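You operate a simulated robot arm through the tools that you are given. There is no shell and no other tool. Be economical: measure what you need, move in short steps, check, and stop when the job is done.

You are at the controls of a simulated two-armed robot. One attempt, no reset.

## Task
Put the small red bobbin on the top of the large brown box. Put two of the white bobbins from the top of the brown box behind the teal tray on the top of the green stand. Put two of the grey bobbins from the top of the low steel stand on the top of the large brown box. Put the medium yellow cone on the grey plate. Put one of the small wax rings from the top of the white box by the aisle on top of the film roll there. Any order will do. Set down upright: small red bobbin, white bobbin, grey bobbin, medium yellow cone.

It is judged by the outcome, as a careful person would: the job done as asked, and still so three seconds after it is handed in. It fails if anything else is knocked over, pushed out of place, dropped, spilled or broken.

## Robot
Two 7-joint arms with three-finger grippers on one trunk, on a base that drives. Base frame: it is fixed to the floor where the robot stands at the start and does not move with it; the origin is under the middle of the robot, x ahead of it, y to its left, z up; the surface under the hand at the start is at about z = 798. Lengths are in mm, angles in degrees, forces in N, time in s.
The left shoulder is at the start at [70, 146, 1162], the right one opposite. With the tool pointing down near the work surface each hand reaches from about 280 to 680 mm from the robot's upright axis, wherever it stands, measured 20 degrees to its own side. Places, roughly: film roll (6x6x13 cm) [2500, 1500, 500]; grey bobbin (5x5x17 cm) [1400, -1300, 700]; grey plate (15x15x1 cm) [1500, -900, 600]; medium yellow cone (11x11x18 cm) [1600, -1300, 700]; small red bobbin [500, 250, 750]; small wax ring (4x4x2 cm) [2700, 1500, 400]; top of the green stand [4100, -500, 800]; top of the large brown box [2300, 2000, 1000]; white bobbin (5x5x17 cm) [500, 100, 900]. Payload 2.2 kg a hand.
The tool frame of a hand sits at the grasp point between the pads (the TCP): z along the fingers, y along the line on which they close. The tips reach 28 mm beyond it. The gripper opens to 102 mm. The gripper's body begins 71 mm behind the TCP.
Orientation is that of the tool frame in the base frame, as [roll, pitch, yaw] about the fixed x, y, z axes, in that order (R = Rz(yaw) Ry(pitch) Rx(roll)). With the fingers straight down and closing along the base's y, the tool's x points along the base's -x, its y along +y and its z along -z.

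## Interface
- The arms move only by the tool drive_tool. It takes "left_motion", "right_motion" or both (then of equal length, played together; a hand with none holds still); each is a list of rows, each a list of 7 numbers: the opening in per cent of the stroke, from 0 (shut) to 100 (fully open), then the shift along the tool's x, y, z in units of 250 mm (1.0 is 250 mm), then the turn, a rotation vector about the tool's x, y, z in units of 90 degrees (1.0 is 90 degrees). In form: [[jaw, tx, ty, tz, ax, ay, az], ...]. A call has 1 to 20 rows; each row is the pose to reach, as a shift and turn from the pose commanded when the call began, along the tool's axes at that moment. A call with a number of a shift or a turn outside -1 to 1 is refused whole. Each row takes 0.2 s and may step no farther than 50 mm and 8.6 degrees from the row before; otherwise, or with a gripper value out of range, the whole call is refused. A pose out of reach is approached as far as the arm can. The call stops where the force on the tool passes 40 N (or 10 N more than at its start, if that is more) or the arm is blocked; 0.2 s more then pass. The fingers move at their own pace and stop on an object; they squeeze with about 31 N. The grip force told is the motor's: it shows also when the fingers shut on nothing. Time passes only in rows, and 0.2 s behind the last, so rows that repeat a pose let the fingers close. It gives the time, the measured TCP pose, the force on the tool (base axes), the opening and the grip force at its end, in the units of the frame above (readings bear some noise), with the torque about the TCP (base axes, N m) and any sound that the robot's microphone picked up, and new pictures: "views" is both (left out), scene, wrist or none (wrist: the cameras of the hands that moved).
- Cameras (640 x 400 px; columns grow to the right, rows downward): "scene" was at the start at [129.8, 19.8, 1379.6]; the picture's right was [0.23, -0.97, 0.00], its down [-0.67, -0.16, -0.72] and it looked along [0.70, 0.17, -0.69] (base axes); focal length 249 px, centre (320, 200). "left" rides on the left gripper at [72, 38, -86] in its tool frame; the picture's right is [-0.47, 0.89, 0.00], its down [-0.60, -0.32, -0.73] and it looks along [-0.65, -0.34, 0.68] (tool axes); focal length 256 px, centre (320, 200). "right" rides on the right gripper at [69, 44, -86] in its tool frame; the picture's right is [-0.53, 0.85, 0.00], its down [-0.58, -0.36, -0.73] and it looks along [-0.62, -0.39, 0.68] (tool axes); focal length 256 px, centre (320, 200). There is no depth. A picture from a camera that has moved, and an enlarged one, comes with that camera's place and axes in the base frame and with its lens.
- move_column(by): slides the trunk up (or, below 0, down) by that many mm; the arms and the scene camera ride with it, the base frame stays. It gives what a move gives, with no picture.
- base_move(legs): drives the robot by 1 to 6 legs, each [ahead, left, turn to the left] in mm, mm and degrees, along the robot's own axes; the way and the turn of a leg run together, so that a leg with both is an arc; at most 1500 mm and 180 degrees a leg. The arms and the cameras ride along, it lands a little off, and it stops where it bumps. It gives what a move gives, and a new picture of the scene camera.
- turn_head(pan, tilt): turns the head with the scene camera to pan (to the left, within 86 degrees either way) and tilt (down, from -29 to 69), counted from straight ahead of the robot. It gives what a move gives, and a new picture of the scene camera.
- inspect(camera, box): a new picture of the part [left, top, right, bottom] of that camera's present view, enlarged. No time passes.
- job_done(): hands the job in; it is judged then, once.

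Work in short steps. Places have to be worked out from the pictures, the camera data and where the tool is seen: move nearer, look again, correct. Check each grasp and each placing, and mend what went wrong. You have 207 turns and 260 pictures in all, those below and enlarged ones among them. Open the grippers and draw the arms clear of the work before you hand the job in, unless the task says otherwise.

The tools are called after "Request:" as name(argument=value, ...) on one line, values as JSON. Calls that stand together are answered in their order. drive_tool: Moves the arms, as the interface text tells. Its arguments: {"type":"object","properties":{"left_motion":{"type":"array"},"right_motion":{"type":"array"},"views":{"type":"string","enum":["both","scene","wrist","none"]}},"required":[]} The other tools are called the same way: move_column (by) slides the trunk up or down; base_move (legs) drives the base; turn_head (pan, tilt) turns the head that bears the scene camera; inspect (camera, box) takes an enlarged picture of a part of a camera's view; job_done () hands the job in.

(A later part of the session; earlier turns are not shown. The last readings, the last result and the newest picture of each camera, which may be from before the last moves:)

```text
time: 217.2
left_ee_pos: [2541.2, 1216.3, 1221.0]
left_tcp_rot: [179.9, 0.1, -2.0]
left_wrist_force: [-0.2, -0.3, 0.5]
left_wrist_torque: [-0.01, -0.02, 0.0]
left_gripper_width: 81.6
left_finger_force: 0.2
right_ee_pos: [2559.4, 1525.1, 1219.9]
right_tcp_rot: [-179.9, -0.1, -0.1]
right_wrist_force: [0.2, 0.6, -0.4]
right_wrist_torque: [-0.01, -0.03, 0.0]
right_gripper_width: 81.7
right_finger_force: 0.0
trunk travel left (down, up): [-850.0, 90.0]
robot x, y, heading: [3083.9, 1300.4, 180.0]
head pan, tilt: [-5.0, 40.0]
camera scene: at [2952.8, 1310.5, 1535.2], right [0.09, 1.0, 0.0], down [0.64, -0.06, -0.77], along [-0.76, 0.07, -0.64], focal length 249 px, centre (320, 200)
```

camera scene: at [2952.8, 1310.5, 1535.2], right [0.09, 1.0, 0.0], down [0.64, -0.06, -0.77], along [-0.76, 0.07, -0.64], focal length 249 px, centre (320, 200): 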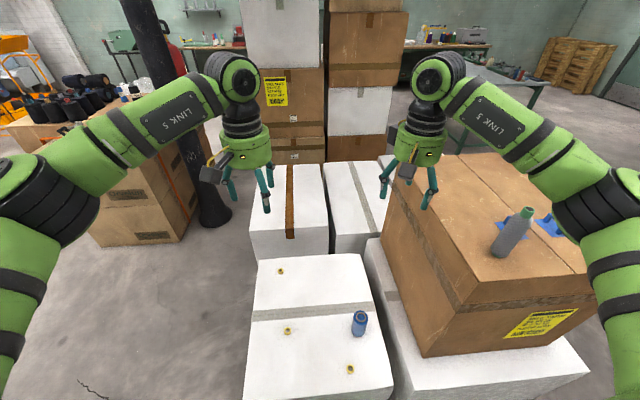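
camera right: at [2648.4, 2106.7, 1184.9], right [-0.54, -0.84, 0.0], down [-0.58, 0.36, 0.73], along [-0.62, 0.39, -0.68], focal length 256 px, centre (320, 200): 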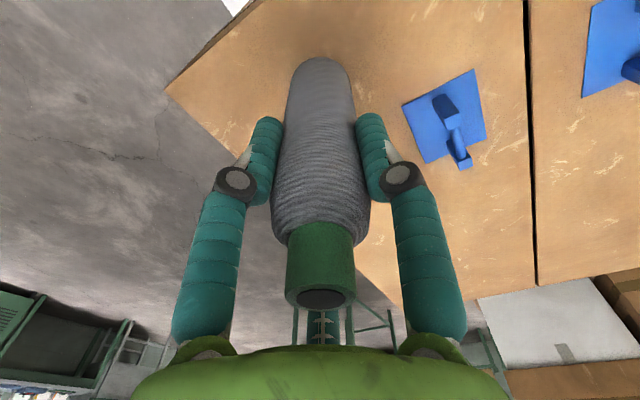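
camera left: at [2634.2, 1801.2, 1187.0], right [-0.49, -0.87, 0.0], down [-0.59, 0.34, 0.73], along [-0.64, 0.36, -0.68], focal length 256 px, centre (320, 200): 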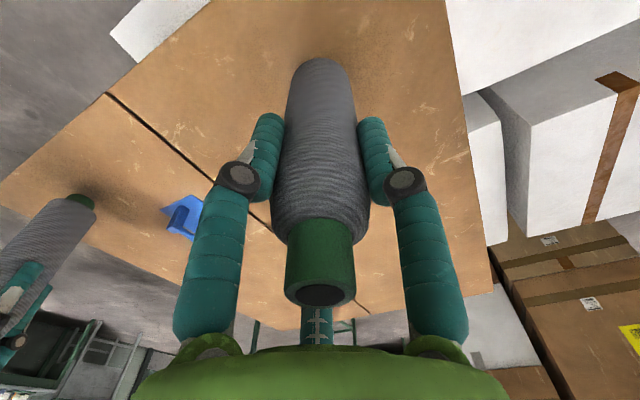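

I move the right hand over ring A and then lower the trunk by 400.

Request:
drive_tool(right_motion=[[60, 0.15, 0.12, 0, 0, 0, 0], [60, 0.3, 0.24, 0, 0, 0, 0], [60, 0.36, 0.29, 0, 0, 0, 0]], views="none")

Request:
move_column(by=-400)

Request:
drive_tool(right_motion=[[60, 0, 0, 0.15, 0, 0, 0], [60, 0, 0, 0.3, 0, 0, 0]], views="both")

```text
time: 218.0
left_ee_pos: [2540.2, 1216.2, 1219.7]
left_tcp_rot: [179.8, 0.0, -1.9]
left_wrist_force: [-0.4, 0.4, 0.0]
left_wrist_torque: [-0.01, -0.01, -0.02]
left_gripper_width: 81.6
left_finger_force: 0.0
right_ee_pos: [2647.5, 1451.2, 1219.8]
right_tcp_rot: [-180.0, -0.2, 0.0]
right_wrist_force: [-0.7, 0.5, -0.3]
right_wrist_torque: [0.01, -0.03, 0.03]
right_gripper_width: 61.2
right_finger_force: 0.1
trunk travel left (down, up): [-850.0, 90.0]
robot x, y, heading: [3087.1, 1306.4, 180.2]
head pan, tilt: [-5.0, 40.0]
```

```text
time: 221.8
left_ee_pos: [2541.3, 1215.1, 820.2]
left_tcp_rot: [179.9, 0.0, -2.0]
left_wrist_force: [0.0, 0.7, -0.2]
left_wrist_torque: [-0.02, -0.02, -0.03]
left_gripper_width: 81.7
left_finger_force: 0.1
right_ee_pos: [2648.8, 1452.3, 821.4]
right_tcp_rot: [-180.0, -0.2, 0.0]
right_wrist_force: [0.2, 0.7, 0.5]
right_wrist_torque: [-0.04, -0.01, -0.04]
right_gripper_width: 61.1
right_finger_force: 0.0
trunk travel left (down, up): [-450.0, 490.0]
robot x, y, heading: [3090.6, 1302.9, 180.0]
head pan, tilt: [-5.0, 40.0]
```

```text
time: 222.4
left_ee_pos: [2541.3, 1216.9, 820.7]
left_tcp_rot: [179.9, 0.0, -1.9]
left_wrist_force: [-0.5, 0.8, 0.1]
left_wrist_torque: [-0.01, 0.0, 0.03]
left_gripper_width: 81.7
left_finger_force: 0.0
right_ee_pos: [2647.6, 1452.7, 742.5]
right_tcp_rot: [179.9, -0.1, 0.0]
right_wrist_force: [-0.5, -0.3, 0.2]
right_wrist_torque: [-0.03, 0.0, 0.0]
right_gripper_width: 61.1
right_finger_force: 0.0
trunk travel left (down, up): [-450.0, 490.0]
robot x, y, heading: [3086.1, 1298.7, 179.6]
head pan, tilt: [-5.0, 40.0]
camera scene: at [2951.7, 1310.7, 1135.1], right [0.09, 1.0, 0.0], down [0.64, -0.06, -0.77], along [-0.76, 0.07, -0.64], focal length 249 px, centre (320, 200)
camera right: at [2717.1, 1409.2, 828.2], right [-0.53, -0.85, 0.0], down [-0.58, 0.36, 0.73], along [-0.62, 0.39, -0.68], focal length 256 px, centre (320, 200)
```

scene: 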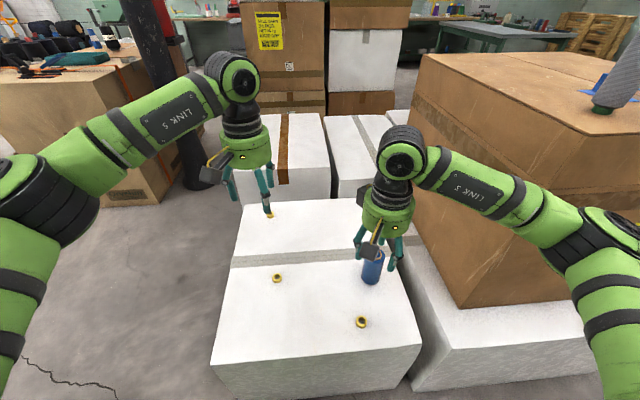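
right: 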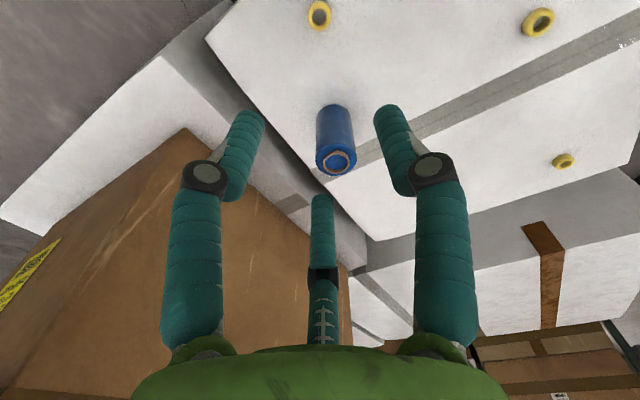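

Triangulation gives ring A at (2649,1453) on a surface at z ≈ 410, and the film roll at (2513,1515) with top ≈ 540. I lower the trunk by 170 and look.

Request:
move_column(by=-170)

Request:
drive_tool(right_motion=[[60, 0, 0, 0.1, 0, 0, 0], [60, 0, 0, 0.2, 0, 0, 0]], views="both")

```text
time: 224.4
left_ee_pos: [2541.1, 1214.7, 650.9]
left_tcp_rot: [179.9, 0.1, -1.9]
left_wrist_force: [0.0, 0.1, -0.4]
left_wrist_torque: [0.02, 0.02, -0.02]
left_gripper_width: 81.8
left_finger_force: 0.0
right_ee_pos: [2649.2, 1451.4, 573.5]
right_tcp_rot: [180.0, 0.0, 0.0]
right_wrist_force: [-0.5, 0.0, 0.0]
right_wrist_torque: [0.0, 0.0, -0.01]
right_gripper_width: 61.2
right_finger_force: 0.1
trunk travel left (down, up): [-280.0, 660.0]
robot x, y, heading: [3083.9, 1303.5, 179.8]
head pan, tilt: [-5.0, 40.0]
```

```text
time: 225.0
left_ee_pos: [2541.4, 1215.6, 651.4]
left_tcp_rot: [179.9, -0.1, -2.0]
left_wrist_force: [-0.6, 0.1, 0.2]
left_wrist_torque: [-0.01, 0.01, -0.02]
left_gripper_width: 81.4
left_finger_force: 0.1
right_ee_pos: [2648.5, 1452.9, 524.3]
right_tcp_rot: [180.0, -0.1, 0.0]
right_wrist_force: [0.1, 0.0, 0.2]
right_wrist_torque: [-0.02, -0.03, -0.01]
right_gripper_width: 61.3
right_finger_force: 0.1
trunk travel left (down, up): [-280.0, 660.0]
robot x, y, heading: [3084.1, 1304.0, 179.9]
head pan, tilt: [-5.0, 40.0]
camera scene: at [2951.8, 1310.6, 965.1], right [0.09, 1.0, 0.0], down [0.64, -0.06, -0.77], along [-0.76, 0.07, -0.64], focal length 249 px, centre (320, 200)
camera right: at [2717.3, 1409.3, 608.5], right [-0.53, -0.85, 0.0], down [-0.58, 0.36, 0.73], along [-0.62, 0.39, -0.68], focal length 256 px, centre (320, 200)
```

scene: 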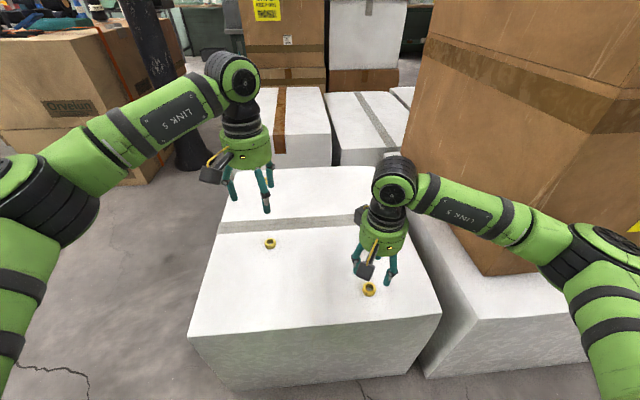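
right: 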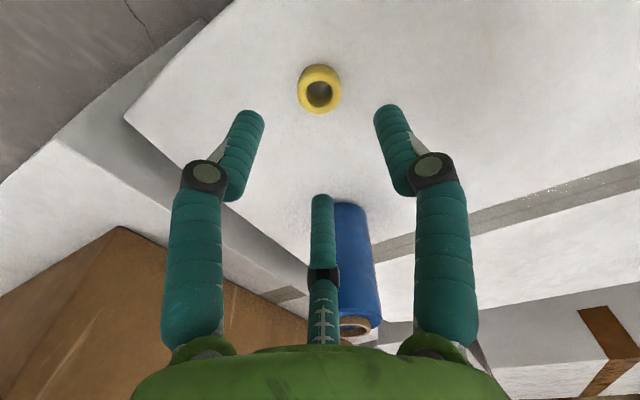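

Ring is centred under the hand. I lower to z ≈ 447 and look.

Request:
drive_tool(right_motion=[[60, 0, 0.004, 0.15, 0, 0, 0], [60, 0, 0.004, 0.26, 0, 0, 0], [60, 0, 0.004, 0.31, 0, 0, 0], [60, 0, 0.004, 0.31, 0, 0, 0]], views="wrist")

```text
time: 226.0
left_ee_pos: [2541.9, 1215.9, 651.1]
left_tcp_rot: [179.9, 0.1, -1.9]
left_wrist_force: [0.1, 0.1, -0.8]
left_wrist_torque: [-0.01, 0.01, 0.0]
left_gripper_width: 81.9
left_finger_force: 0.1
right_ee_pos: [2650.3, 1452.2, 445.9]
right_tcp_rot: [-180.0, -0.1, 0.0]
right_wrist_force: [0.3, -0.3, 0.3]
right_wrist_torque: [0.02, 0.01, -0.05]
right_gripper_width: 60.9
right_finger_force: 0.0
trunk travel left (down, up): [-280.0, 660.0]
robot x, y, heading: [3086.0, 1302.7, 180.0]
head pan, tilt: [-5.0, 40.0]
camera right: at [2717.4, 1408.1, 530.9], right [-0.53, -0.85, 0.0], down [-0.58, 0.36, 0.73], along [-0.62, 0.39, -0.68], focal length 256 px, centre (320, 200)
```

right: 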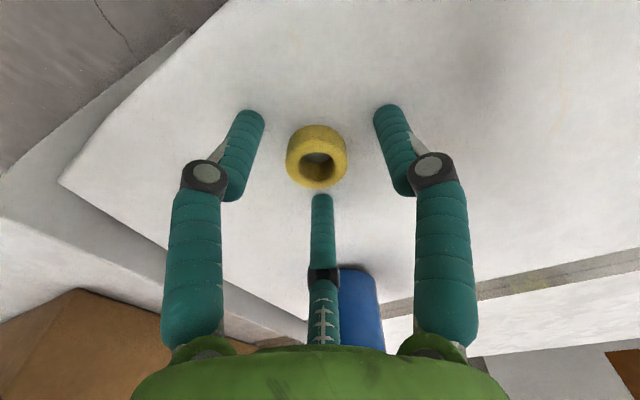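

Ring lies just at finger-tip depth. I go 4 mm lower and close.

Request:
drive_tool(right_motion=[[60, 0, 0, 0.008, 0, 0, 0], [60, 0, 0, 0.014, 0, 0, 0], [20, 0, 0, 0.014, 0, 0, 0], [0, 0, 0, 0.014, 0, 0, 0], [0, 0, 0, 0.014, 0, 0, 0], [0, 0, 0, 0.014, 0, 0, 0]], views="wrist")

```text
time: 226.9
left_ee_pos: [2542.7, 1215.7, 651.5]
left_tcp_rot: [-180.0, 0.2, -1.9]
left_wrist_force: [0.1, -0.4, 0.4]
left_wrist_torque: [-0.02, -0.03, -0.02]
left_gripper_width: 81.5
left_finger_force: 0.1
right_ee_pos: [2650.3, 1450.8, 447.6]
right_tcp_rot: [-180.0, 0.0, 0.1]
right_wrist_force: [4.7, 1.1, 17.5]
right_wrist_torque: [0.31, -0.62, -0.01]
right_gripper_width: 27.5
right_finger_force: 30.6
trunk travel left (down, up): [-280.0, 660.0]
robot x, y, heading: [3087.2, 1302.2, 179.7]
head pan, tilt: [-5.0, 40.0]
stopped in row 4 (right hand): the force on the tool passed its limit at 43 N (the readings are from after the stop); the commanded pose is now the measured one
camera right: at [2718.7, 1408.3, 532.4], right [-0.53, -0.85, 0.0], down [-0.58, 0.36, 0.73], along [-0.62, 0.39, -0.68], focal length 256 px, centre (320, 200)
```

right: 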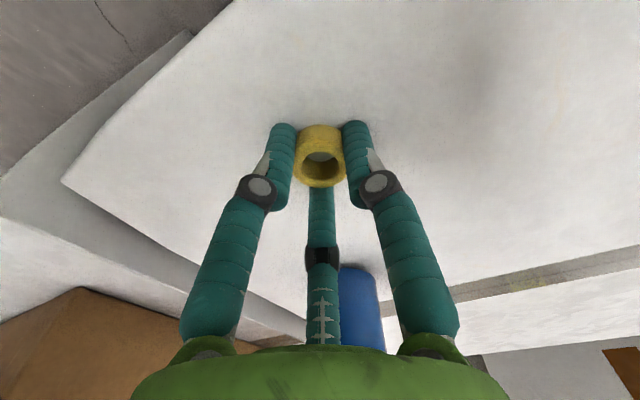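

Fingers are on the ring (27.5 mm). I let them settle and lift 30 mm to see if it comes along.

Request:
drive_tool(right_motion=[[0, 0, 0, -0.008, 0, 0, 0], [0, 0, 0, -0.008, 0, 0, 0], [0, 0, 0, -0.06, 0, 0, 0], [0, 0, 0, -0.12, 0, 0, 0]], views="wrist")

```text
time: 227.9
left_ee_pos: [2540.6, 1215.6, 650.7]
left_tcp_rot: [180.0, 0.2, -1.9]
left_wrist_force: [0.5, -0.2, 0.3]
left_wrist_torque: [0.0, 0.01, 0.0]
left_gripper_width: 81.6
left_finger_force: 0.0
right_ee_pos: [2648.3, 1451.2, 473.6]
right_tcp_rot: [-180.0, 0.0, 0.0]
right_wrist_force: [0.0, -0.6, 0.1]
right_wrist_torque: [0.0, -0.02, 0.02]
right_gripper_width: 26.6
right_finger_force: 30.7
trunk travel left (down, up): [-280.0, 660.0]
robot x, y, heading: [3087.3, 1309.0, 179.7]
head pan, tilt: [-5.0, 40.0]
camera right: at [2717.4, 1408.4, 559.4], right [-0.53, -0.85, 0.0], down [-0.58, 0.36, 0.73], along [-0.62, 0.39, -0.68], focal length 256 px, centre (320, 200)
```

right: 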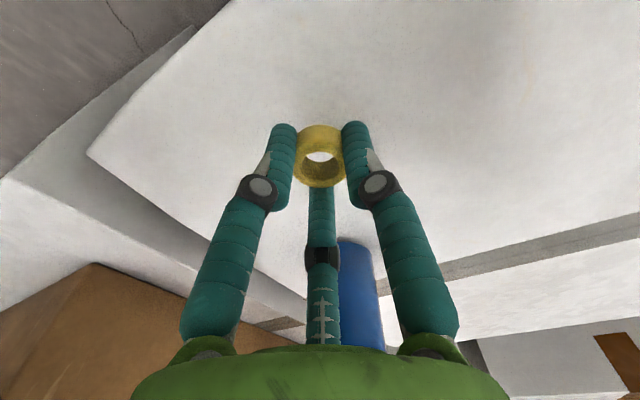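

The ring comes along. I lift to z ≈ 640 and go toward the roll's top.

Request:
drive_tool(right_motion=[[0, 0, 0, -0.18, 0, 0, 0], [0, 0, 0, -0.36, 0, 0, 0], [0, 0, 0, -0.54, 0, 0, 0], [0, 0, 0, -0.7, 0, 0, 0], [0, -0.12, -0.06, -0.72, 0, 0, 0], [0, -0.24, -0.12, -0.72, 0, 0, 0], [0, -0.3, -0.16, -0.72, 0, 0, 0], [0, -0.3, -0.16, -0.72, 0, 0, 0]], views="both")

```text
time: 229.7
left_ee_pos: [2541.5, 1215.3, 650.2]
left_tcp_rot: [179.9, 0.1, -1.9]
left_wrist_force: [0.7, 0.4, 0.0]
left_wrist_torque: [0.0, 0.0, 0.01]
left_gripper_width: 81.5
left_finger_force: 0.1
right_ee_pos: [2573.8, 1491.3, 654.5]
right_tcp_rot: [179.9, -0.1, 0.0]
right_wrist_force: [0.2, 0.1, 0.1]
right_wrist_torque: [-0.01, 0.01, 0.02]
right_gripper_width: 26.3
right_finger_force: 31.5
trunk travel left (down, up): [-280.0, 660.0]
robot x, y, heading: [3090.1, 1300.9, 179.8]
head pan, tilt: [-5.0, 40.0]
camera scene: at [2952.2, 1310.7, 965.1], right [0.09, 1.0, 0.0], down [0.64, -0.06, -0.77], along [-0.76, 0.07, -0.64], focal length 249 px, centre (320, 200)
camera right: at [2642.2, 1449.0, 739.4], right [-0.53, -0.85, 0.0], down [-0.58, 0.36, 0.73], along [-0.62, 0.39, -0.68], focal length 256 px, centre (320, 200)
```

scene: 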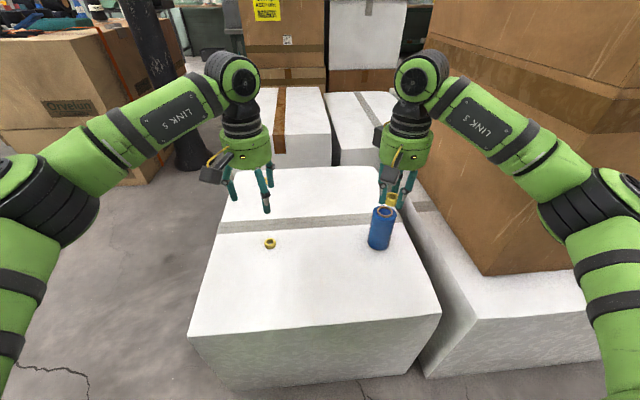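
right: 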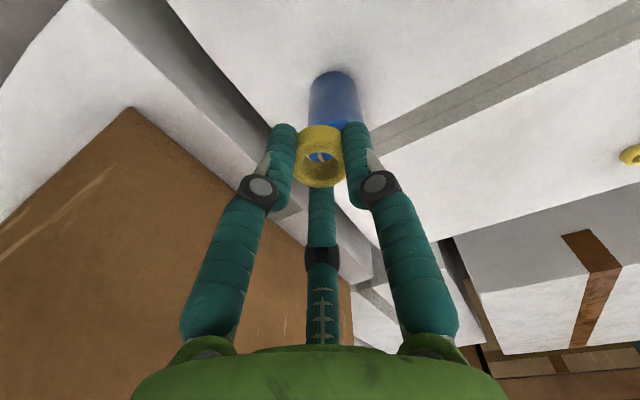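

Roll's top is now judged at (2515,1508,~545). I move above it, still high, and check.

Request:
drive_tool(right_motion=[[0, -0.12, -0.035, 0, 0, 0, 0], [0, -0.236, -0.068, 0, 0, 0, 0], [0, -0.236, -0.068, 0.12, 0, 0, 0], [0, -0.236, -0.068, 0.16, 0, 0, 0], [0, -0.236, -0.068, 0.16, 0, 0, 0]], views="both")

Request:
inspect(camera="scene", box=[340, 150, 440, 260])

```text
time: 230.9
left_ee_pos: [2541.2, 1215.3, 651.1]
left_tcp_rot: [179.9, 0.1, -1.9]
left_wrist_force: [-0.4, -0.3, -0.2]
left_wrist_torque: [0.01, -0.02, -0.01]
left_gripper_width: 81.5
left_finger_force: 0.1
right_ee_pos: [2514.1, 1509.0, 614.0]
right_tcp_rot: [-179.9, -0.1, 0.1]
right_wrist_force: [0.3, -0.3, 0.0]
right_wrist_torque: [0.01, -0.04, -0.02]
right_gripper_width: 26.4
right_finger_force: 31.5
trunk travel left (down, up): [-280.0, 660.0]
robot x, y, heading: [3085.2, 1301.7, 179.8]
head pan, tilt: [-5.0, 40.0]
camera scene: at [2952.2, 1310.7, 965.1], right [0.09, 1.0, 0.0], down [0.64, -0.06, -0.77], along [-0.76, 0.07, -0.64], focal length 249 px, centre (320, 200)
camera right: at [2583.0, 1465.9, 699.0], right [-0.53, -0.85, 0.0], down [-0.58, 0.36, 0.73], along [-0.62, 0.39, -0.68], focal length 256 px, centre (320, 200)
```

scene: 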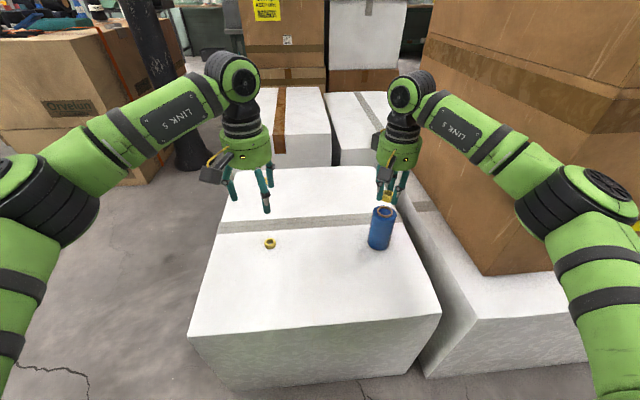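
right: 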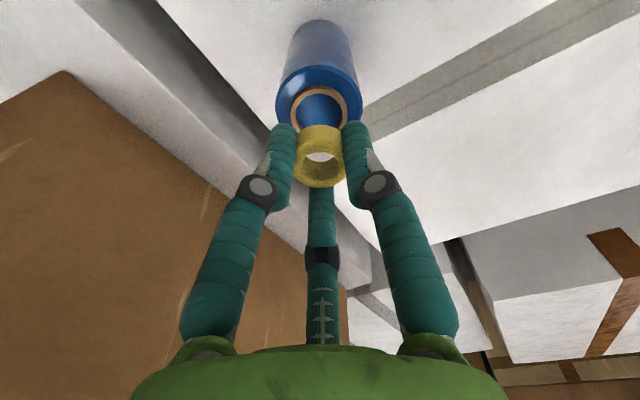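

```text
3.64 times, centred on (390, 205) of scene
camera zoom: at [2952.2, 1310.7, 965.1], right [0.09, 1.0, 0.0], down [0.64, -0.06, -0.77], along [-0.76, 0.07, -0.64], focal length 905 px, centre (66, 182)
```

zoom: 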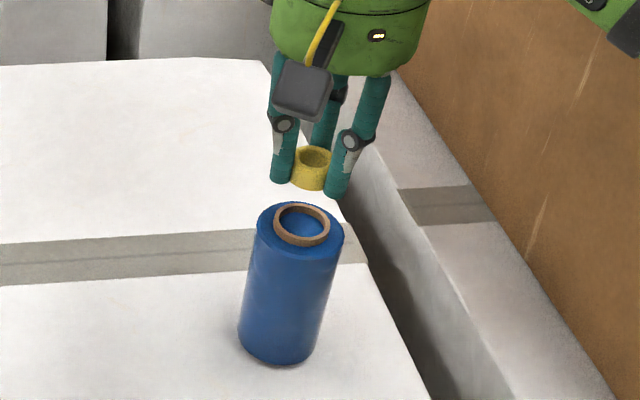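

The roll's core looks hollow (~31 mm) and the ring is about as wide, so I'll set the ring ~12 mm off-centre toward me so it rests on the core rim and film face. I shift and lower to just above.

Request:
drive_tool(right_motion=[[0, 0.065, 0.0, 0, 0, 0, 0], [0, 0.065, 0.0, 0.06, 0, 0, 0], [0, 0.065, 0.0, 0.1, 0, 0, 0], [0, 0.065, 0.0, 0.1, 0, 0, 0]], views="wrist")

Request:
inspect(camera="scene", box=[340, 150, 440, 260])

```text
time: 231.9
left_ee_pos: [2542.7, 1215.6, 650.6]
left_tcp_rot: [180.0, 0.1, -1.9]
left_wrist_force: [-0.3, -0.3, 0.9]
left_wrist_torque: [-0.02, 0.02, 0.01]
left_gripper_width: 81.7
left_finger_force: 0.2
right_ee_pos: [2530.6, 1507.8, 590.1]
right_tcp_rot: [-180.0, -0.2, 0.1]
right_wrist_force: [0.7, 0.1, -0.1]
right_wrist_torque: [0.0, 0.0, 0.01]
right_gripper_width: 26.2
right_finger_force: 31.0
trunk travel left (down, up): [-280.0, 660.0]
robot x, y, heading: [3090.2, 1301.2, 179.9]
head pan, tilt: [-5.0, 40.0]
camera right: at [2599.8, 1465.6, 674.9], right [-0.53, -0.85, 0.0], down [-0.58, 0.36, 0.73], along [-0.62, 0.39, -0.68], focal length 256 px, centre (320, 200)
```

right: 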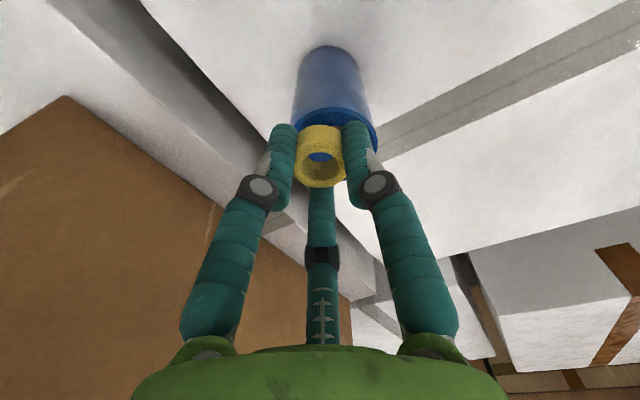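

```text
3.64 times, centred on (390, 205) of scene
camera zoom: at [2952.2, 1310.7, 965.1], right [0.09, 1.0, 0.0], down [0.64, -0.06, -0.77], along [-0.76, 0.07, -0.64], focal length 905 px, centre (66, 182)
```

zoom: 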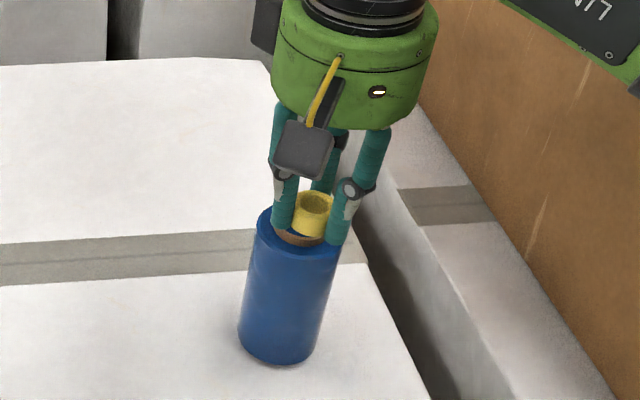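

Ring is just above the top, offset toward me as planned (and ~8 mm to the right, which I halve). I creep down.

Request:
drive_tool(right_motion=[[0, 0, 0.02, 0.008, 0, 0, 0], [0, 0, 0.02, 0.016, 0, 0, 0], [0, 0, 0.02, 0.024, 0, 0, 0], [0, 0, 0.02, 0.024, 0, 0, 0]], views="none")

```text
time: 232.9
left_ee_pos: [2541.2, 1215.6, 651.8]
left_tcp_rot: [179.9, 0.0, -1.9]
left_wrist_force: [-0.2, 0.0, -0.3]
left_wrist_torque: [0.01, 0.0, 0.01]
left_gripper_width: 81.8
left_finger_force: 0.0
right_ee_pos: [2531.2, 1504.1, 583.3]
right_tcp_rot: [180.0, 0.0, 0.1]
right_wrist_force: [-0.8, -0.2, 0.7]
right_wrist_torque: [0.02, -0.02, 0.0]
right_gripper_width: 26.1
right_finger_force: 31.3
trunk travel left (down, up): [-280.0, 660.0]
robot x, y, heading: [3088.0, 1300.8, 180.0]
head pan, tilt: [-5.0, 40.0]
```

Not touching yet; I creep on 5 mm in 1.5 mm steps.

Request:
drive_tool(right_motion=[[0, 0, 0, 0.006, 0, 0, 0], [0, 0, 0, 0.012, 0, 0, 0], [0, 0, 0, 0.018, 0, 0, 0], [0, 0, 0, 0.018, 0, 0, 0]], views="none")

Request:
inspect(camera="scene", box=[350, 170, 420, 250])

```text
time: 233.9
left_ee_pos: [2541.1, 1215.1, 650.9]
left_tcp_rot: [179.8, 0.2, -1.9]
left_wrist_force: [0.5, -0.1, 0.6]
left_wrist_torque: [0.0, 0.0, 0.02]
left_gripper_width: 81.5
left_finger_force: 0.1
right_ee_pos: [2530.7, 1503.3, 579.8]
right_tcp_rot: [180.0, -0.1, 0.0]
right_wrist_force: [0.5, 0.4, -0.4]
right_wrist_torque: [0.02, -0.01, 0.03]
right_gripper_width: 26.5
right_finger_force: 30.7
trunk travel left (down, up): [-280.0, 660.0]
robot x, y, heading: [3084.6, 1301.7, 179.6]
head pan, tilt: [-5.0, 40.0]
```

```text
5.00 times, centred on (385, 210) of scene
camera zoom: at [2952.2, 1310.7, 965.1], right [0.09, 1.0, 0.0], down [0.64, -0.06, -0.77], along [-0.76, 0.07, -0.64], focal length 1244 px, centre (-5, 150)
```

zoom: 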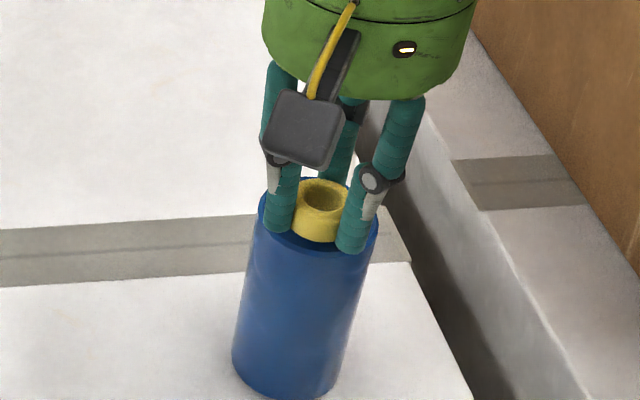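

The ring sits centred sideways and ~12 mm toward me, just at the top. I creep a little more for contact.

Request:
drive_tool(right_motion=[[0, 0, 0, 0.006, 0, 0, 0], [0, 0, 0, 0.012, 0, 0, 0], [0, 0, 0, 0.012, 0, 0, 0]], views="none")

```text
time: 234.7
left_ee_pos: [2540.5, 1215.9, 650.2]
left_tcp_rot: [179.9, 0.1, -1.9]
left_wrist_force: [0.5, 0.6, -0.4]
left_wrist_torque: [-0.02, -0.02, 0.01]
left_gripper_width: 81.6
left_finger_force: 0.1
right_ee_pos: [2530.5, 1503.5, 576.5]
right_tcp_rot: [-180.0, -0.1, 0.1]
right_wrist_force: [0.3, -0.2, 0.1]
right_wrist_torque: [0.0, -0.03, 0.0]
right_gripper_width: 26.3
right_finger_force: 30.9
trunk travel left (down, up): [-280.0, 660.0]
robot x, y, heading: [3084.7, 1304.1, 179.9]
head pan, tilt: [-5.0, 40.0]
```

Request:
drive_tool(right_motion=[[0, 0, 0, 0.006, 0, 0, 0], [0, 0, 0, 0.012, 0, 0, 0], [0, 0, 0, 0.012, 0, 0, 0]], views="wrist")

Request:
inspect(camera="scene", box=[360, 185, 410, 235])

```text
time: 235.5
left_ee_pos: [2541.9, 1216.3, 652.3]
left_tcp_rot: [180.0, 0.0, -1.8]
left_wrist_force: [0.0, -0.4, -1.1]
left_wrist_torque: [0.0, 0.03, -0.01]
left_gripper_width: 81.6
left_finger_force: 0.0
right_ee_pos: [2530.1, 1503.4, 573.2]
right_tcp_rot: [179.9, -0.1, -0.1]
right_wrist_force: [0.9, 0.8, 0.4]
right_wrist_torque: [-0.02, 0.02, -0.02]
right_gripper_width: 26.5
right_finger_force: 30.9
trunk travel left (down, up): [-280.0, 660.0]
robot x, y, heading: [3086.3, 1300.7, 179.9]
head pan, tilt: [-5.0, 40.0]
camera right: at [2599.7, 1460.9, 658.1], right [-0.53, -0.85, 0.0], down [-0.58, 0.36, 0.73], along [-0.62, 0.39, -0.68], focal length 256 px, centre (320, 200)
```

right: 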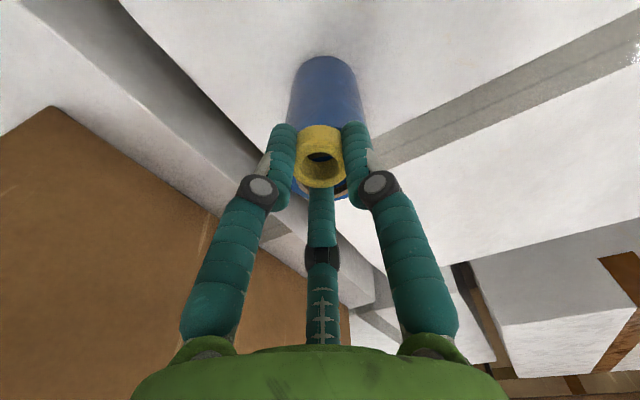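

```text
8.00 times, centred on (385, 210) of scene
camera zoom: at [2952.2, 1310.7, 965.1], right [0.09, 1.0, 0.0], down [0.64, -0.06, -0.77], along [-0.76, 0.07, -0.64], focal length 1991 px, centre (-200, 120)
```

zoom: 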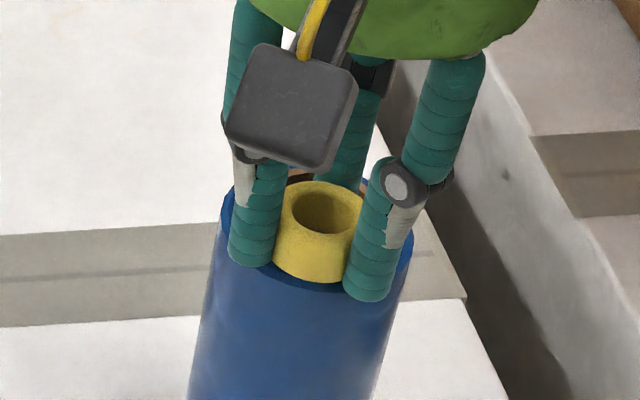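

Geometry says it's nearly there; no force yet. I creep on.

Request:
drive_tool(right_motion=[[0, 0, 0, 0.005, 0, 0, 0], [0, 0, 0, 0.01, 0, 0, 0], [0, 0, 0, 0.014, 0, 0, 0], [0, 0, 0, 0.014, 0, 0, 0]], views="none")

Request:
inspect(camera="scene", box=[360, 185, 410, 235])

```text
time: 236.5
left_ee_pos: [2541.0, 1214.6, 652.1]
left_tcp_rot: [179.9, 0.0, -1.9]
left_wrist_force: [-0.6, 0.2, -0.2]
left_wrist_torque: [-0.02, -0.01, 0.01]
left_gripper_width: 81.6
left_finger_force: 0.0
right_ee_pos: [2532.4, 1503.0, 569.8]
right_tcp_rot: [-180.0, 0.1, 0.0]
right_wrist_force: [-1.0, 1.9, 11.5]
right_wrist_torque: [0.23, 0.23, -0.05]
right_gripper_width: 26.4
right_finger_force: 31.0
trunk travel left (down, up): [-280.0, 660.0]
robot x, y, heading: [3088.8, 1301.7, 180.0]
head pan, tilt: [-5.0, 40.0]
```

```text
8.00 times, centred on (385, 210) of scene
camera zoom: at [2953.4, 1310.4, 965.4], right [0.09, 1.0, 0.0], down [0.64, -0.06, -0.77], along [-0.76, 0.07, -0.64], focal length 1991 px, centre (-200, 120)
```

zoom: 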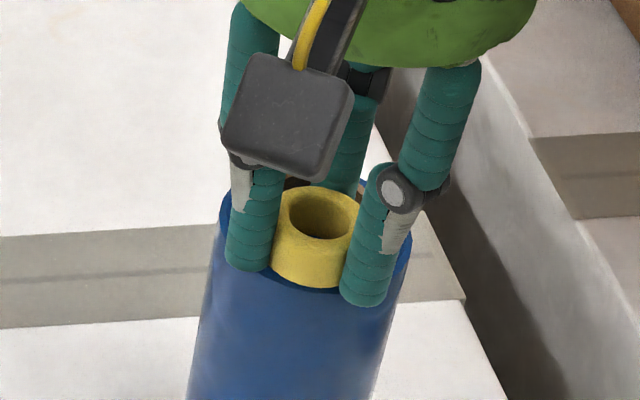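

Contact. The ring's near edge is close to the film's edge, so I raise 3 mm, shift 4 mm inward, set down again.

Request:
drive_tool(right_motion=[[0, 0, 0, -0.014, 0, 0, 0], [0, -0.016, 0, -0.014, 0, 0, 0], [0, -0.016, 0, -0.006, 0, 0, 0], [0, -0.016, 0, -0.003, 0, 0, 0], [0, -0.016, 0, -0.003, 0, 0, 0]], views="none")

Request:
inspect(camera="scene", box=[360, 185, 410, 235])

```text
time: 237.7
left_ee_pos: [2541.0, 1215.4, 652.3]
left_tcp_rot: [179.9, 0.2, -1.9]
left_wrist_force: [0.4, -1.0, 0.1]
left_wrist_torque: [0.02, -0.03, 0.01]
left_gripper_width: 81.8
left_finger_force: 0.0
right_ee_pos: [2527.2, 1503.4, 571.5]
right_tcp_rot: [179.9, 0.0, 0.1]
right_wrist_force: [1.9, -0.1, 8.9]
right_wrist_torque: [0.14, 0.04, -0.06]
right_gripper_width: 26.3
right_finger_force: 31.3
trunk travel left (down, up): [-280.0, 660.0]
robot x, y, heading: [3086.7, 1300.7, 179.8]
head pan, tilt: [-5.0, 40.0]
```

```text
8.00 times, centred on (385, 210) of scene
camera zoom: at [2953.5, 1310.3, 965.4], right [0.09, 1.0, 0.0], down [0.64, -0.06, -0.77], along [-0.76, 0.07, -0.64], focal length 1991 px, centre (-200, 120)
```

zoom: 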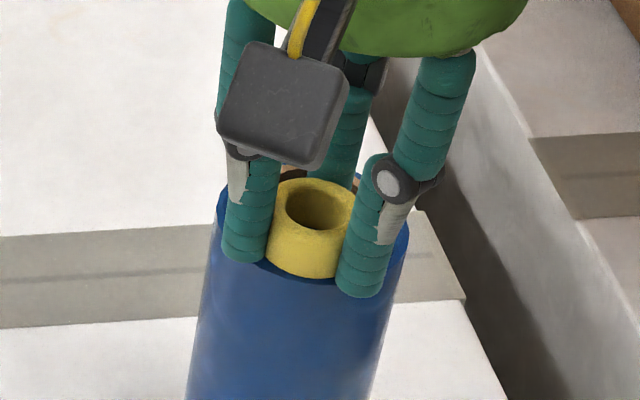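

Contact with margin now. I ease the press by 1 mm, open, and rise.

Request:
drive_tool(right_motion=[[0, 0, 0, -0.004, 0, 0, 0], [25, 0, 0, -0.004, 0, 0, 0], [45, 0, 0, -0.004, 0, 0, 0], [55, 0, 0, -0.004, 0, 0, 0], [55, 0, 0, -0.1, 0, 0, 0], [55, 0, 0, -0.28, 0, 0, 0], [55, 0, 0, -0.46, 0, 0, 0]], views="wrist")

Request:
inspect(camera="scene", box=[350, 170, 420, 250])

```text
time: 239.3
left_ee_pos: [2541.7, 1215.1, 651.3]
left_tcp_rot: [179.9, 0.1, -1.9]
left_wrist_force: [0.1, 0.6, 0.1]
left_wrist_torque: [0.0, 0.04, 0.02]
left_gripper_width: 81.5
left_finger_force: 0.1
right_ee_pos: [2526.9, 1501.8, 685.8]
right_tcp_rot: [-180.0, 0.0, 0.1]
right_wrist_force: [0.1, 0.6, 1.0]
right_wrist_torque: [0.01, 0.0, 0.01]
right_gripper_width: 56.4
right_finger_force: 0.1
trunk travel left (down, up): [-280.0, 660.0]
robot x, y, heading: [3085.5, 1300.8, 179.9]
head pan, tilt: [-5.0, 40.0]
camera right: at [2596.2, 1460.0, 770.9], right [-0.53, -0.85, 0.0], down [-0.58, 0.36, 0.73], along [-0.62, 0.39, -0.68], focal length 256 px, centre (320, 200)
```

right: 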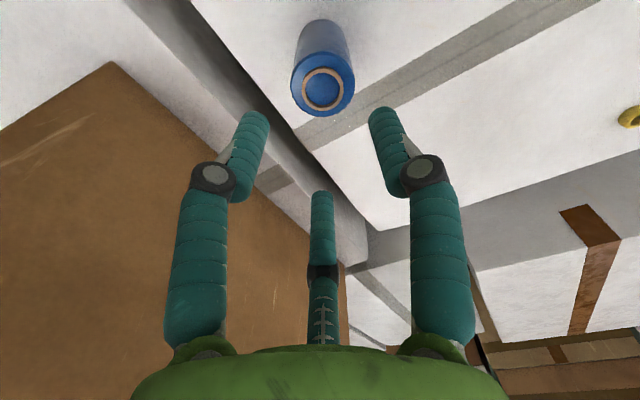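

```text
5.00 times, centred on (385, 210) of scene
camera zoom: at [2952.7, 1310.4, 965.1], right [0.09, 1.0, 0.0], down [0.64, -0.06, -0.77], along [-0.76, 0.07, -0.64], focal length 1244 px, centre (-5, 150)
```

zoom: 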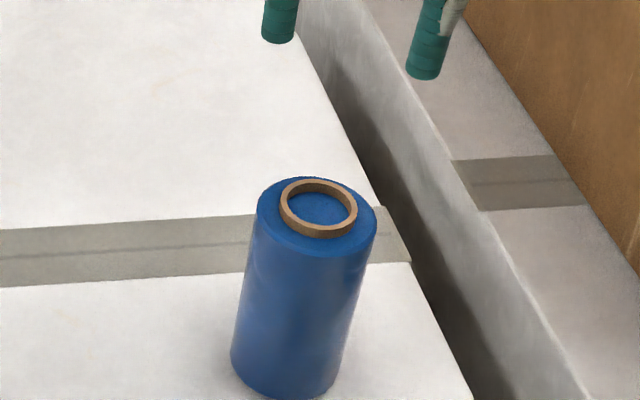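

The ring isn't on the roll. I look for where it went.

Request:
turn_head(pan=-8, tilt=50)

```text
time: 240.0
left_ee_pos: [2541.0, 1215.8, 652.4]
left_tcp_rot: [179.9, 0.2, -1.9]
left_wrist_force: [0.8, 0.5, 0.6]
left_wrist_torque: [-0.03, 0.0, 0.0]
left_gripper_width: 81.6
left_finger_force: 0.0
right_ee_pos: [2527.3, 1503.1, 684.4]
right_tcp_rot: [180.0, 0.0, 0.0]
right_wrist_force: [-0.3, 0.2, -0.2]
right_wrist_torque: [-0.01, -0.02, 0.0]
right_gripper_width: 56.1
right_finger_force: 0.1
trunk travel left (down, up): [-280.0, 660.0]
robot x, y, heading: [3084.8, 1300.1, 180.0]
head pan, tilt: [-8.0, 50.0]
camera scene: at [2960.6, 1314.0, 951.0], right [0.14, 0.99, 0.0], down [0.76, -0.11, -0.64], along [-0.64, 0.09, -0.77], focal length 249 px, centre (320, 200)
```

scene: 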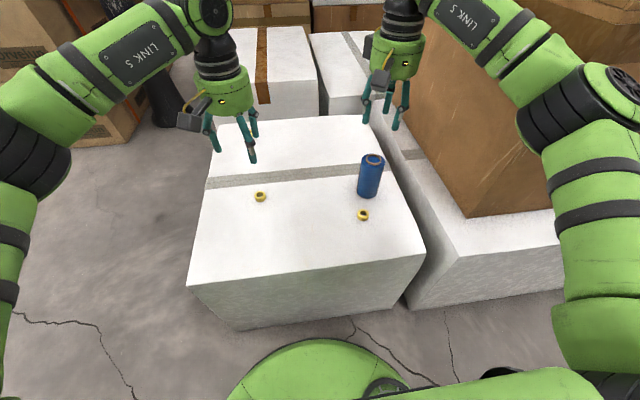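

The ring lies flat on the white box at about (2587,1480), next to the roll. I'll turn the hand −60° so no finger points at the roll, move above the ring and look.

Request:
drive_tool(right_motion=[[45, 0.06, 0.03, 0, 0, 0, 0.09], [45, 0.12, 0.05, 0, 0, 0, 0.18], [45, 0.18, 0.07, 0, 0, 0, 0.27], [45, 0.24, 0.09, 0, 0, 0, 0.36], [45, 0.24, 0.09, 0, 0, 0, 0.45], [45, 0.24, 0.09, 0, 0, 0, 0.54], [45, 0.24, 0.09, 0, 0, 0, 0.63], [45, 0.24, 0.09, 0, 0, 0, 0.667], [45, 0.24, 0.09, 0, 0, 0, 0.667]], views="both")

```text
time: 242.0
left_ee_pos: [2542.1, 1217.1, 651.2]
left_tcp_rot: [179.8, 0.1, -1.8]
left_wrist_force: [0.3, -0.6, 0.4]
left_wrist_torque: [-0.02, 0.0, 0.02]
left_gripper_width: 81.6
left_finger_force: 0.1
right_ee_pos: [2586.9, 1480.7, 685.0]
right_tcp_rot: [-179.9, -0.1, -60.1]
right_wrist_force: [-0.1, 0.3, 0.0]
right_wrist_torque: [0.01, -0.02, 0.03]
right_gripper_width: 46.1
right_finger_force: 0.0
trunk travel left (down, up): [-280.0, 660.0]
robot x, y, heading: [3085.7, 1310.1, 180.0]
head pan, tilt: [-8.0, 50.0]
camera scene: at [2960.6, 1314.0, 950.9], right [0.14, 0.99, 0.0], down [0.76, -0.11, -0.64], along [-0.64, 0.09, -0.77], focal length 249 px, centre (320, 200)
camera right: at [2583.1, 1399.8, 770.2], right [-1.0, 0.04, 0.0], down [0.03, 0.68, 0.73], along [0.03, 0.73, -0.68], focal length 256 px, centre (320, 200)
```

scene: 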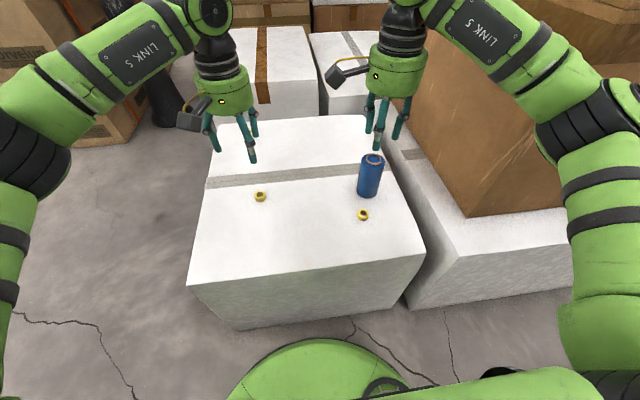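
right: 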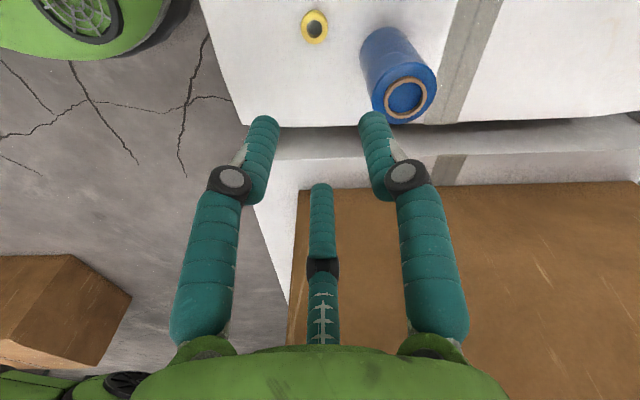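

Good spacing: the roll falls between two fingers. I lower to ~z 550 with a small correction.

Request:
drive_tool(right_motion=[[45, 0.011, -0.012, 0.18, 0, 0, 0], [45, 0.011, -0.012, 0.36, 0, 0, 0], [45, 0.011, -0.012, 0.54, 0, 0, 0], [45, 0.011, -0.012, 0.54, 0, 0, 0]], views="both")

```text
time: 243.0
left_ee_pos: [2541.7, 1216.2, 650.6]
left_tcp_rot: [179.9, 0.1, -1.9]
left_wrist_force: [-0.5, 0.3, 0.0]
left_wrist_torque: [0.0, -0.03, 0.0]
left_gripper_width: 81.5
left_finger_force: 0.0
right_ee_pos: [2590.6, 1480.4, 551.5]
right_tcp_rot: [-179.9, 0.0, -60.1]
right_wrist_force: [-0.3, -0.2, 0.2]
right_wrist_torque: [0.03, -0.01, 0.0]
right_gripper_width: 45.7
right_finger_force: 0.1
trunk travel left (down, up): [-280.0, 660.0]
robot x, y, heading: [3085.5, 1302.6, 179.7]
head pan, tilt: [-8.0, 50.0]
camera scene: at [2960.7, 1314.0, 951.0], right [0.14, 0.99, 0.0], down [0.76, -0.11, -0.64], along [-0.64, 0.09, -0.77], focal length 249 px, centre (320, 200)
camera right: at [2587.2, 1398.3, 635.5], right [-1.0, 0.04, 0.0], down [0.03, 0.68, 0.73], along [0.03, 0.73, -0.68], focal length 256 px, centre (320, 200)
```

scene: 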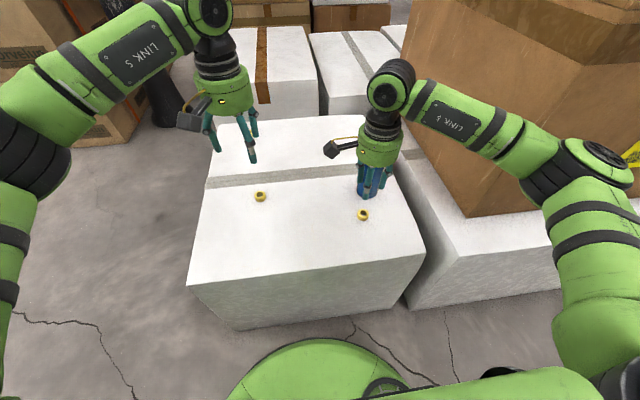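
right: 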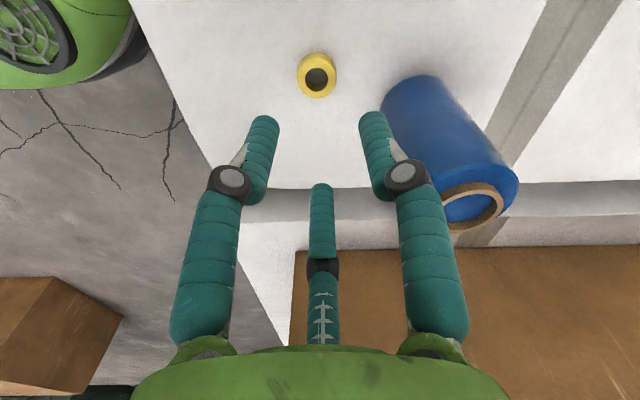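

Still clear. I lower to z ≈ 449.

Request:
drive_tool(right_motion=[[45, 0.004, -0.008, 0.15, 0, 0, 0], [45, 0.004, -0.008, 0.3, 0, 0, 0], [45, 0.004, -0.008, 0.38, 0, 0, 0], [45, 0.004, -0.008, 0.41, 0, 0, 0], [45, 0.004, -0.008, 0.41, 0, 0, 0]], views="wrist")

```text
time: 244.2
left_ee_pos: [2544.8, 1214.2, 653.9]
left_tcp_rot: [180.0, 0.3, -1.9]
left_wrist_force: [-0.4, 0.1, 0.3]
left_wrist_torque: [0.0, 0.03, 0.0]
left_gripper_width: 81.6
left_finger_force: 0.1
right_ee_pos: [2592.2, 1479.5, 452.9]
right_tcp_rot: [179.4, 0.3, -60.0]
right_wrist_force: [4.9, 1.8, 32.5]
right_wrist_torque: [0.65, 2.17, -0.23]
right_gripper_width: 45.8
right_finger_force: 0.0
trunk travel left (down, up): [-280.0, 660.0]
robot x, y, heading: [3091.5, 1306.1, 180.1]
head pan, tilt: [-8.0, 50.0]
camera right: at [2590.0, 1398.1, 539.4], right [-1.0, 0.04, 0.01], down [0.04, 0.68, 0.73], along [0.02, 0.73, -0.68], focal length 256 px, centre (320, 200)
```

right: 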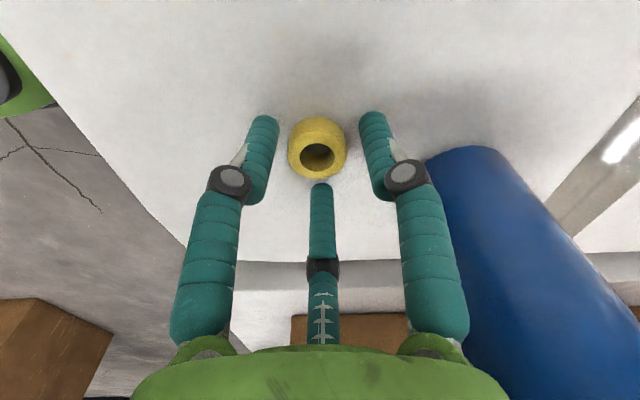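

The upward force with its torque shows the hand's body resting on the roll's top edge. I rise at once and check; then I'll use a 20° tilt away from the roll.

Request:
drive_tool(right_motion=[[45, 0, 0, -0.1, 0, 0, 0], [45, 0, 0, -0.28, 0, 0, 0], [45, 0, 0, -0.46, 0, 0, -0.08], [45, 0, 0, -0.62, 0, 0, -0.17], [45, 0, 0, -0.62, 0, 0, -0.26], [45, 0, 0, -0.62, 0, 0, -0.35], [45, 0, 0, -0.62, 0, 0, -0.411], [45, 0, 0, -0.62, 0, 0, -0.411]], views="both")

```text
time: 246.0
left_ee_pos: [2541.6, 1215.6, 651.0]
left_tcp_rot: [-180.0, 0.1, -1.9]
left_wrist_force: [0.1, 0.1, -0.9]
left_wrist_torque: [-0.01, 0.01, 0.06]
left_gripper_width: 81.4
left_finger_force: 0.1
right_ee_pos: [2593.6, 1480.1, 602.4]
right_tcp_rot: [-180.0, -0.1, -22.9]
right_wrist_force: [-0.6, -0.5, 0.9]
right_wrist_torque: [-0.01, 0.0, 0.03]
right_gripper_width: 46.0
right_finger_force: 0.0
trunk travel left (down, up): [-280.0, 660.0]
robot x, y, heading: [3088.4, 1300.4, 180.0]
head pan, tilt: [-8.0, 50.0]
camera scene: at [2960.6, 1314.0, 950.9], right [0.14, 0.99, 0.0], down [0.76, -0.11, -0.64], along [-0.64, 0.09, -0.77], focal length 249 px, centre (320, 200)
camera right: at [2640.0, 1413.4, 687.7], right [-0.82, -0.57, 0.0], down [-0.39, 0.56, 0.73], along [-0.42, 0.6, -0.68], focal length 256 px, centre (320, 200)
```

scene: 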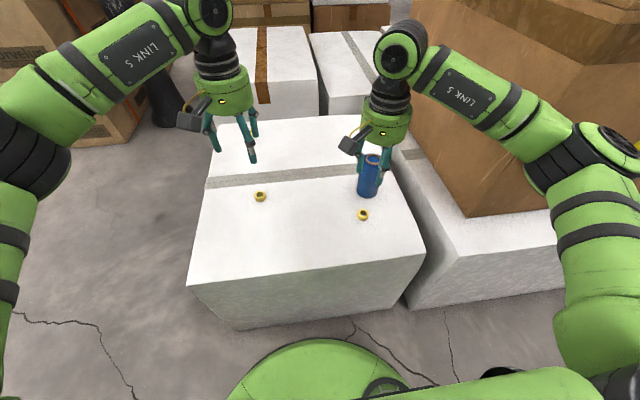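
right: 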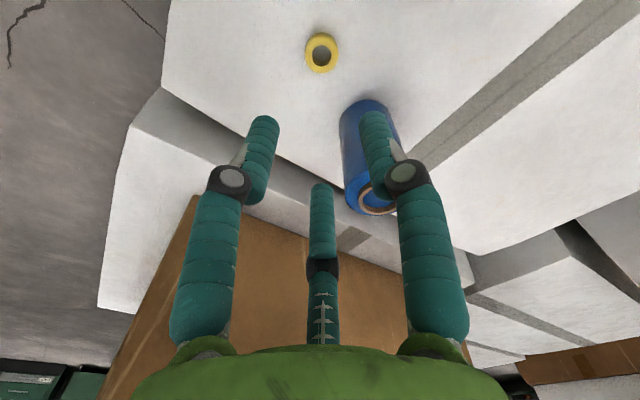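

Roll and ring are unmoved. I tilt the hand 20° so its body leans away from the roll, TCP held.

Request:
drive_tool(right_motion=[[45, 0, 0, 0, 0, -0.08, 0], [45, 0, 0, 0, 0, -0.16, 0], [45, 0, 0, 0, 0, -0.222, 0], [45, 0, 0, 0, 0, -0.222, 0]], views="both")

```text
time: 247.0
left_ee_pos: [2542.3, 1215.9, 650.1]
left_tcp_rot: [179.9, 0.2, -1.9]
left_wrist_force: [-0.5, -0.2, -0.4]
left_wrist_torque: [0.03, 0.03, 0.04]
left_gripper_width: 81.5
left_finger_force: 0.1
right_ee_pos: [2593.3, 1480.5, 602.9]
right_tcp_rot: [-180.0, 20.0, -23.0]
right_wrist_force: [0.7, 0.0, 0.3]
right_wrist_torque: [-0.02, 0.02, -0.02]
right_gripper_width: 45.9
right_finger_force: 0.0
trunk travel left (down, up): [-280.0, 660.0]
robot x, y, heading: [3087.0, 1298.9, 180.0]
head pan, tilt: [-8.0, 50.0]
camera scene: at [2960.6, 1314.0, 950.9], right [0.14, 0.99, 0.0], down [0.76, -0.11, -0.64], along [-0.64, 0.09, -0.77], focal length 249 px, centre (320, 200)
camera right: at [2663.0, 1403.9, 659.4], right [-0.79, -0.58, 0.18], down [-0.13, 0.45, 0.88], along [-0.6, 0.68, -0.43], focal length 256 px, centre (320, 200)
```

scene: 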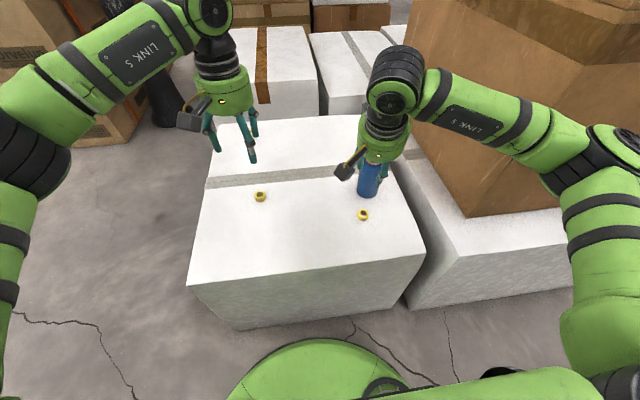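
right: 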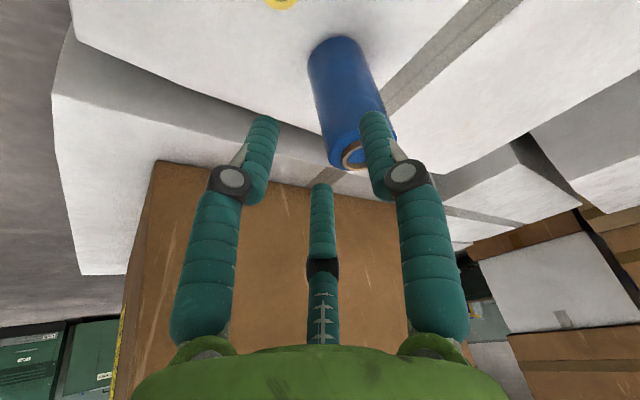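

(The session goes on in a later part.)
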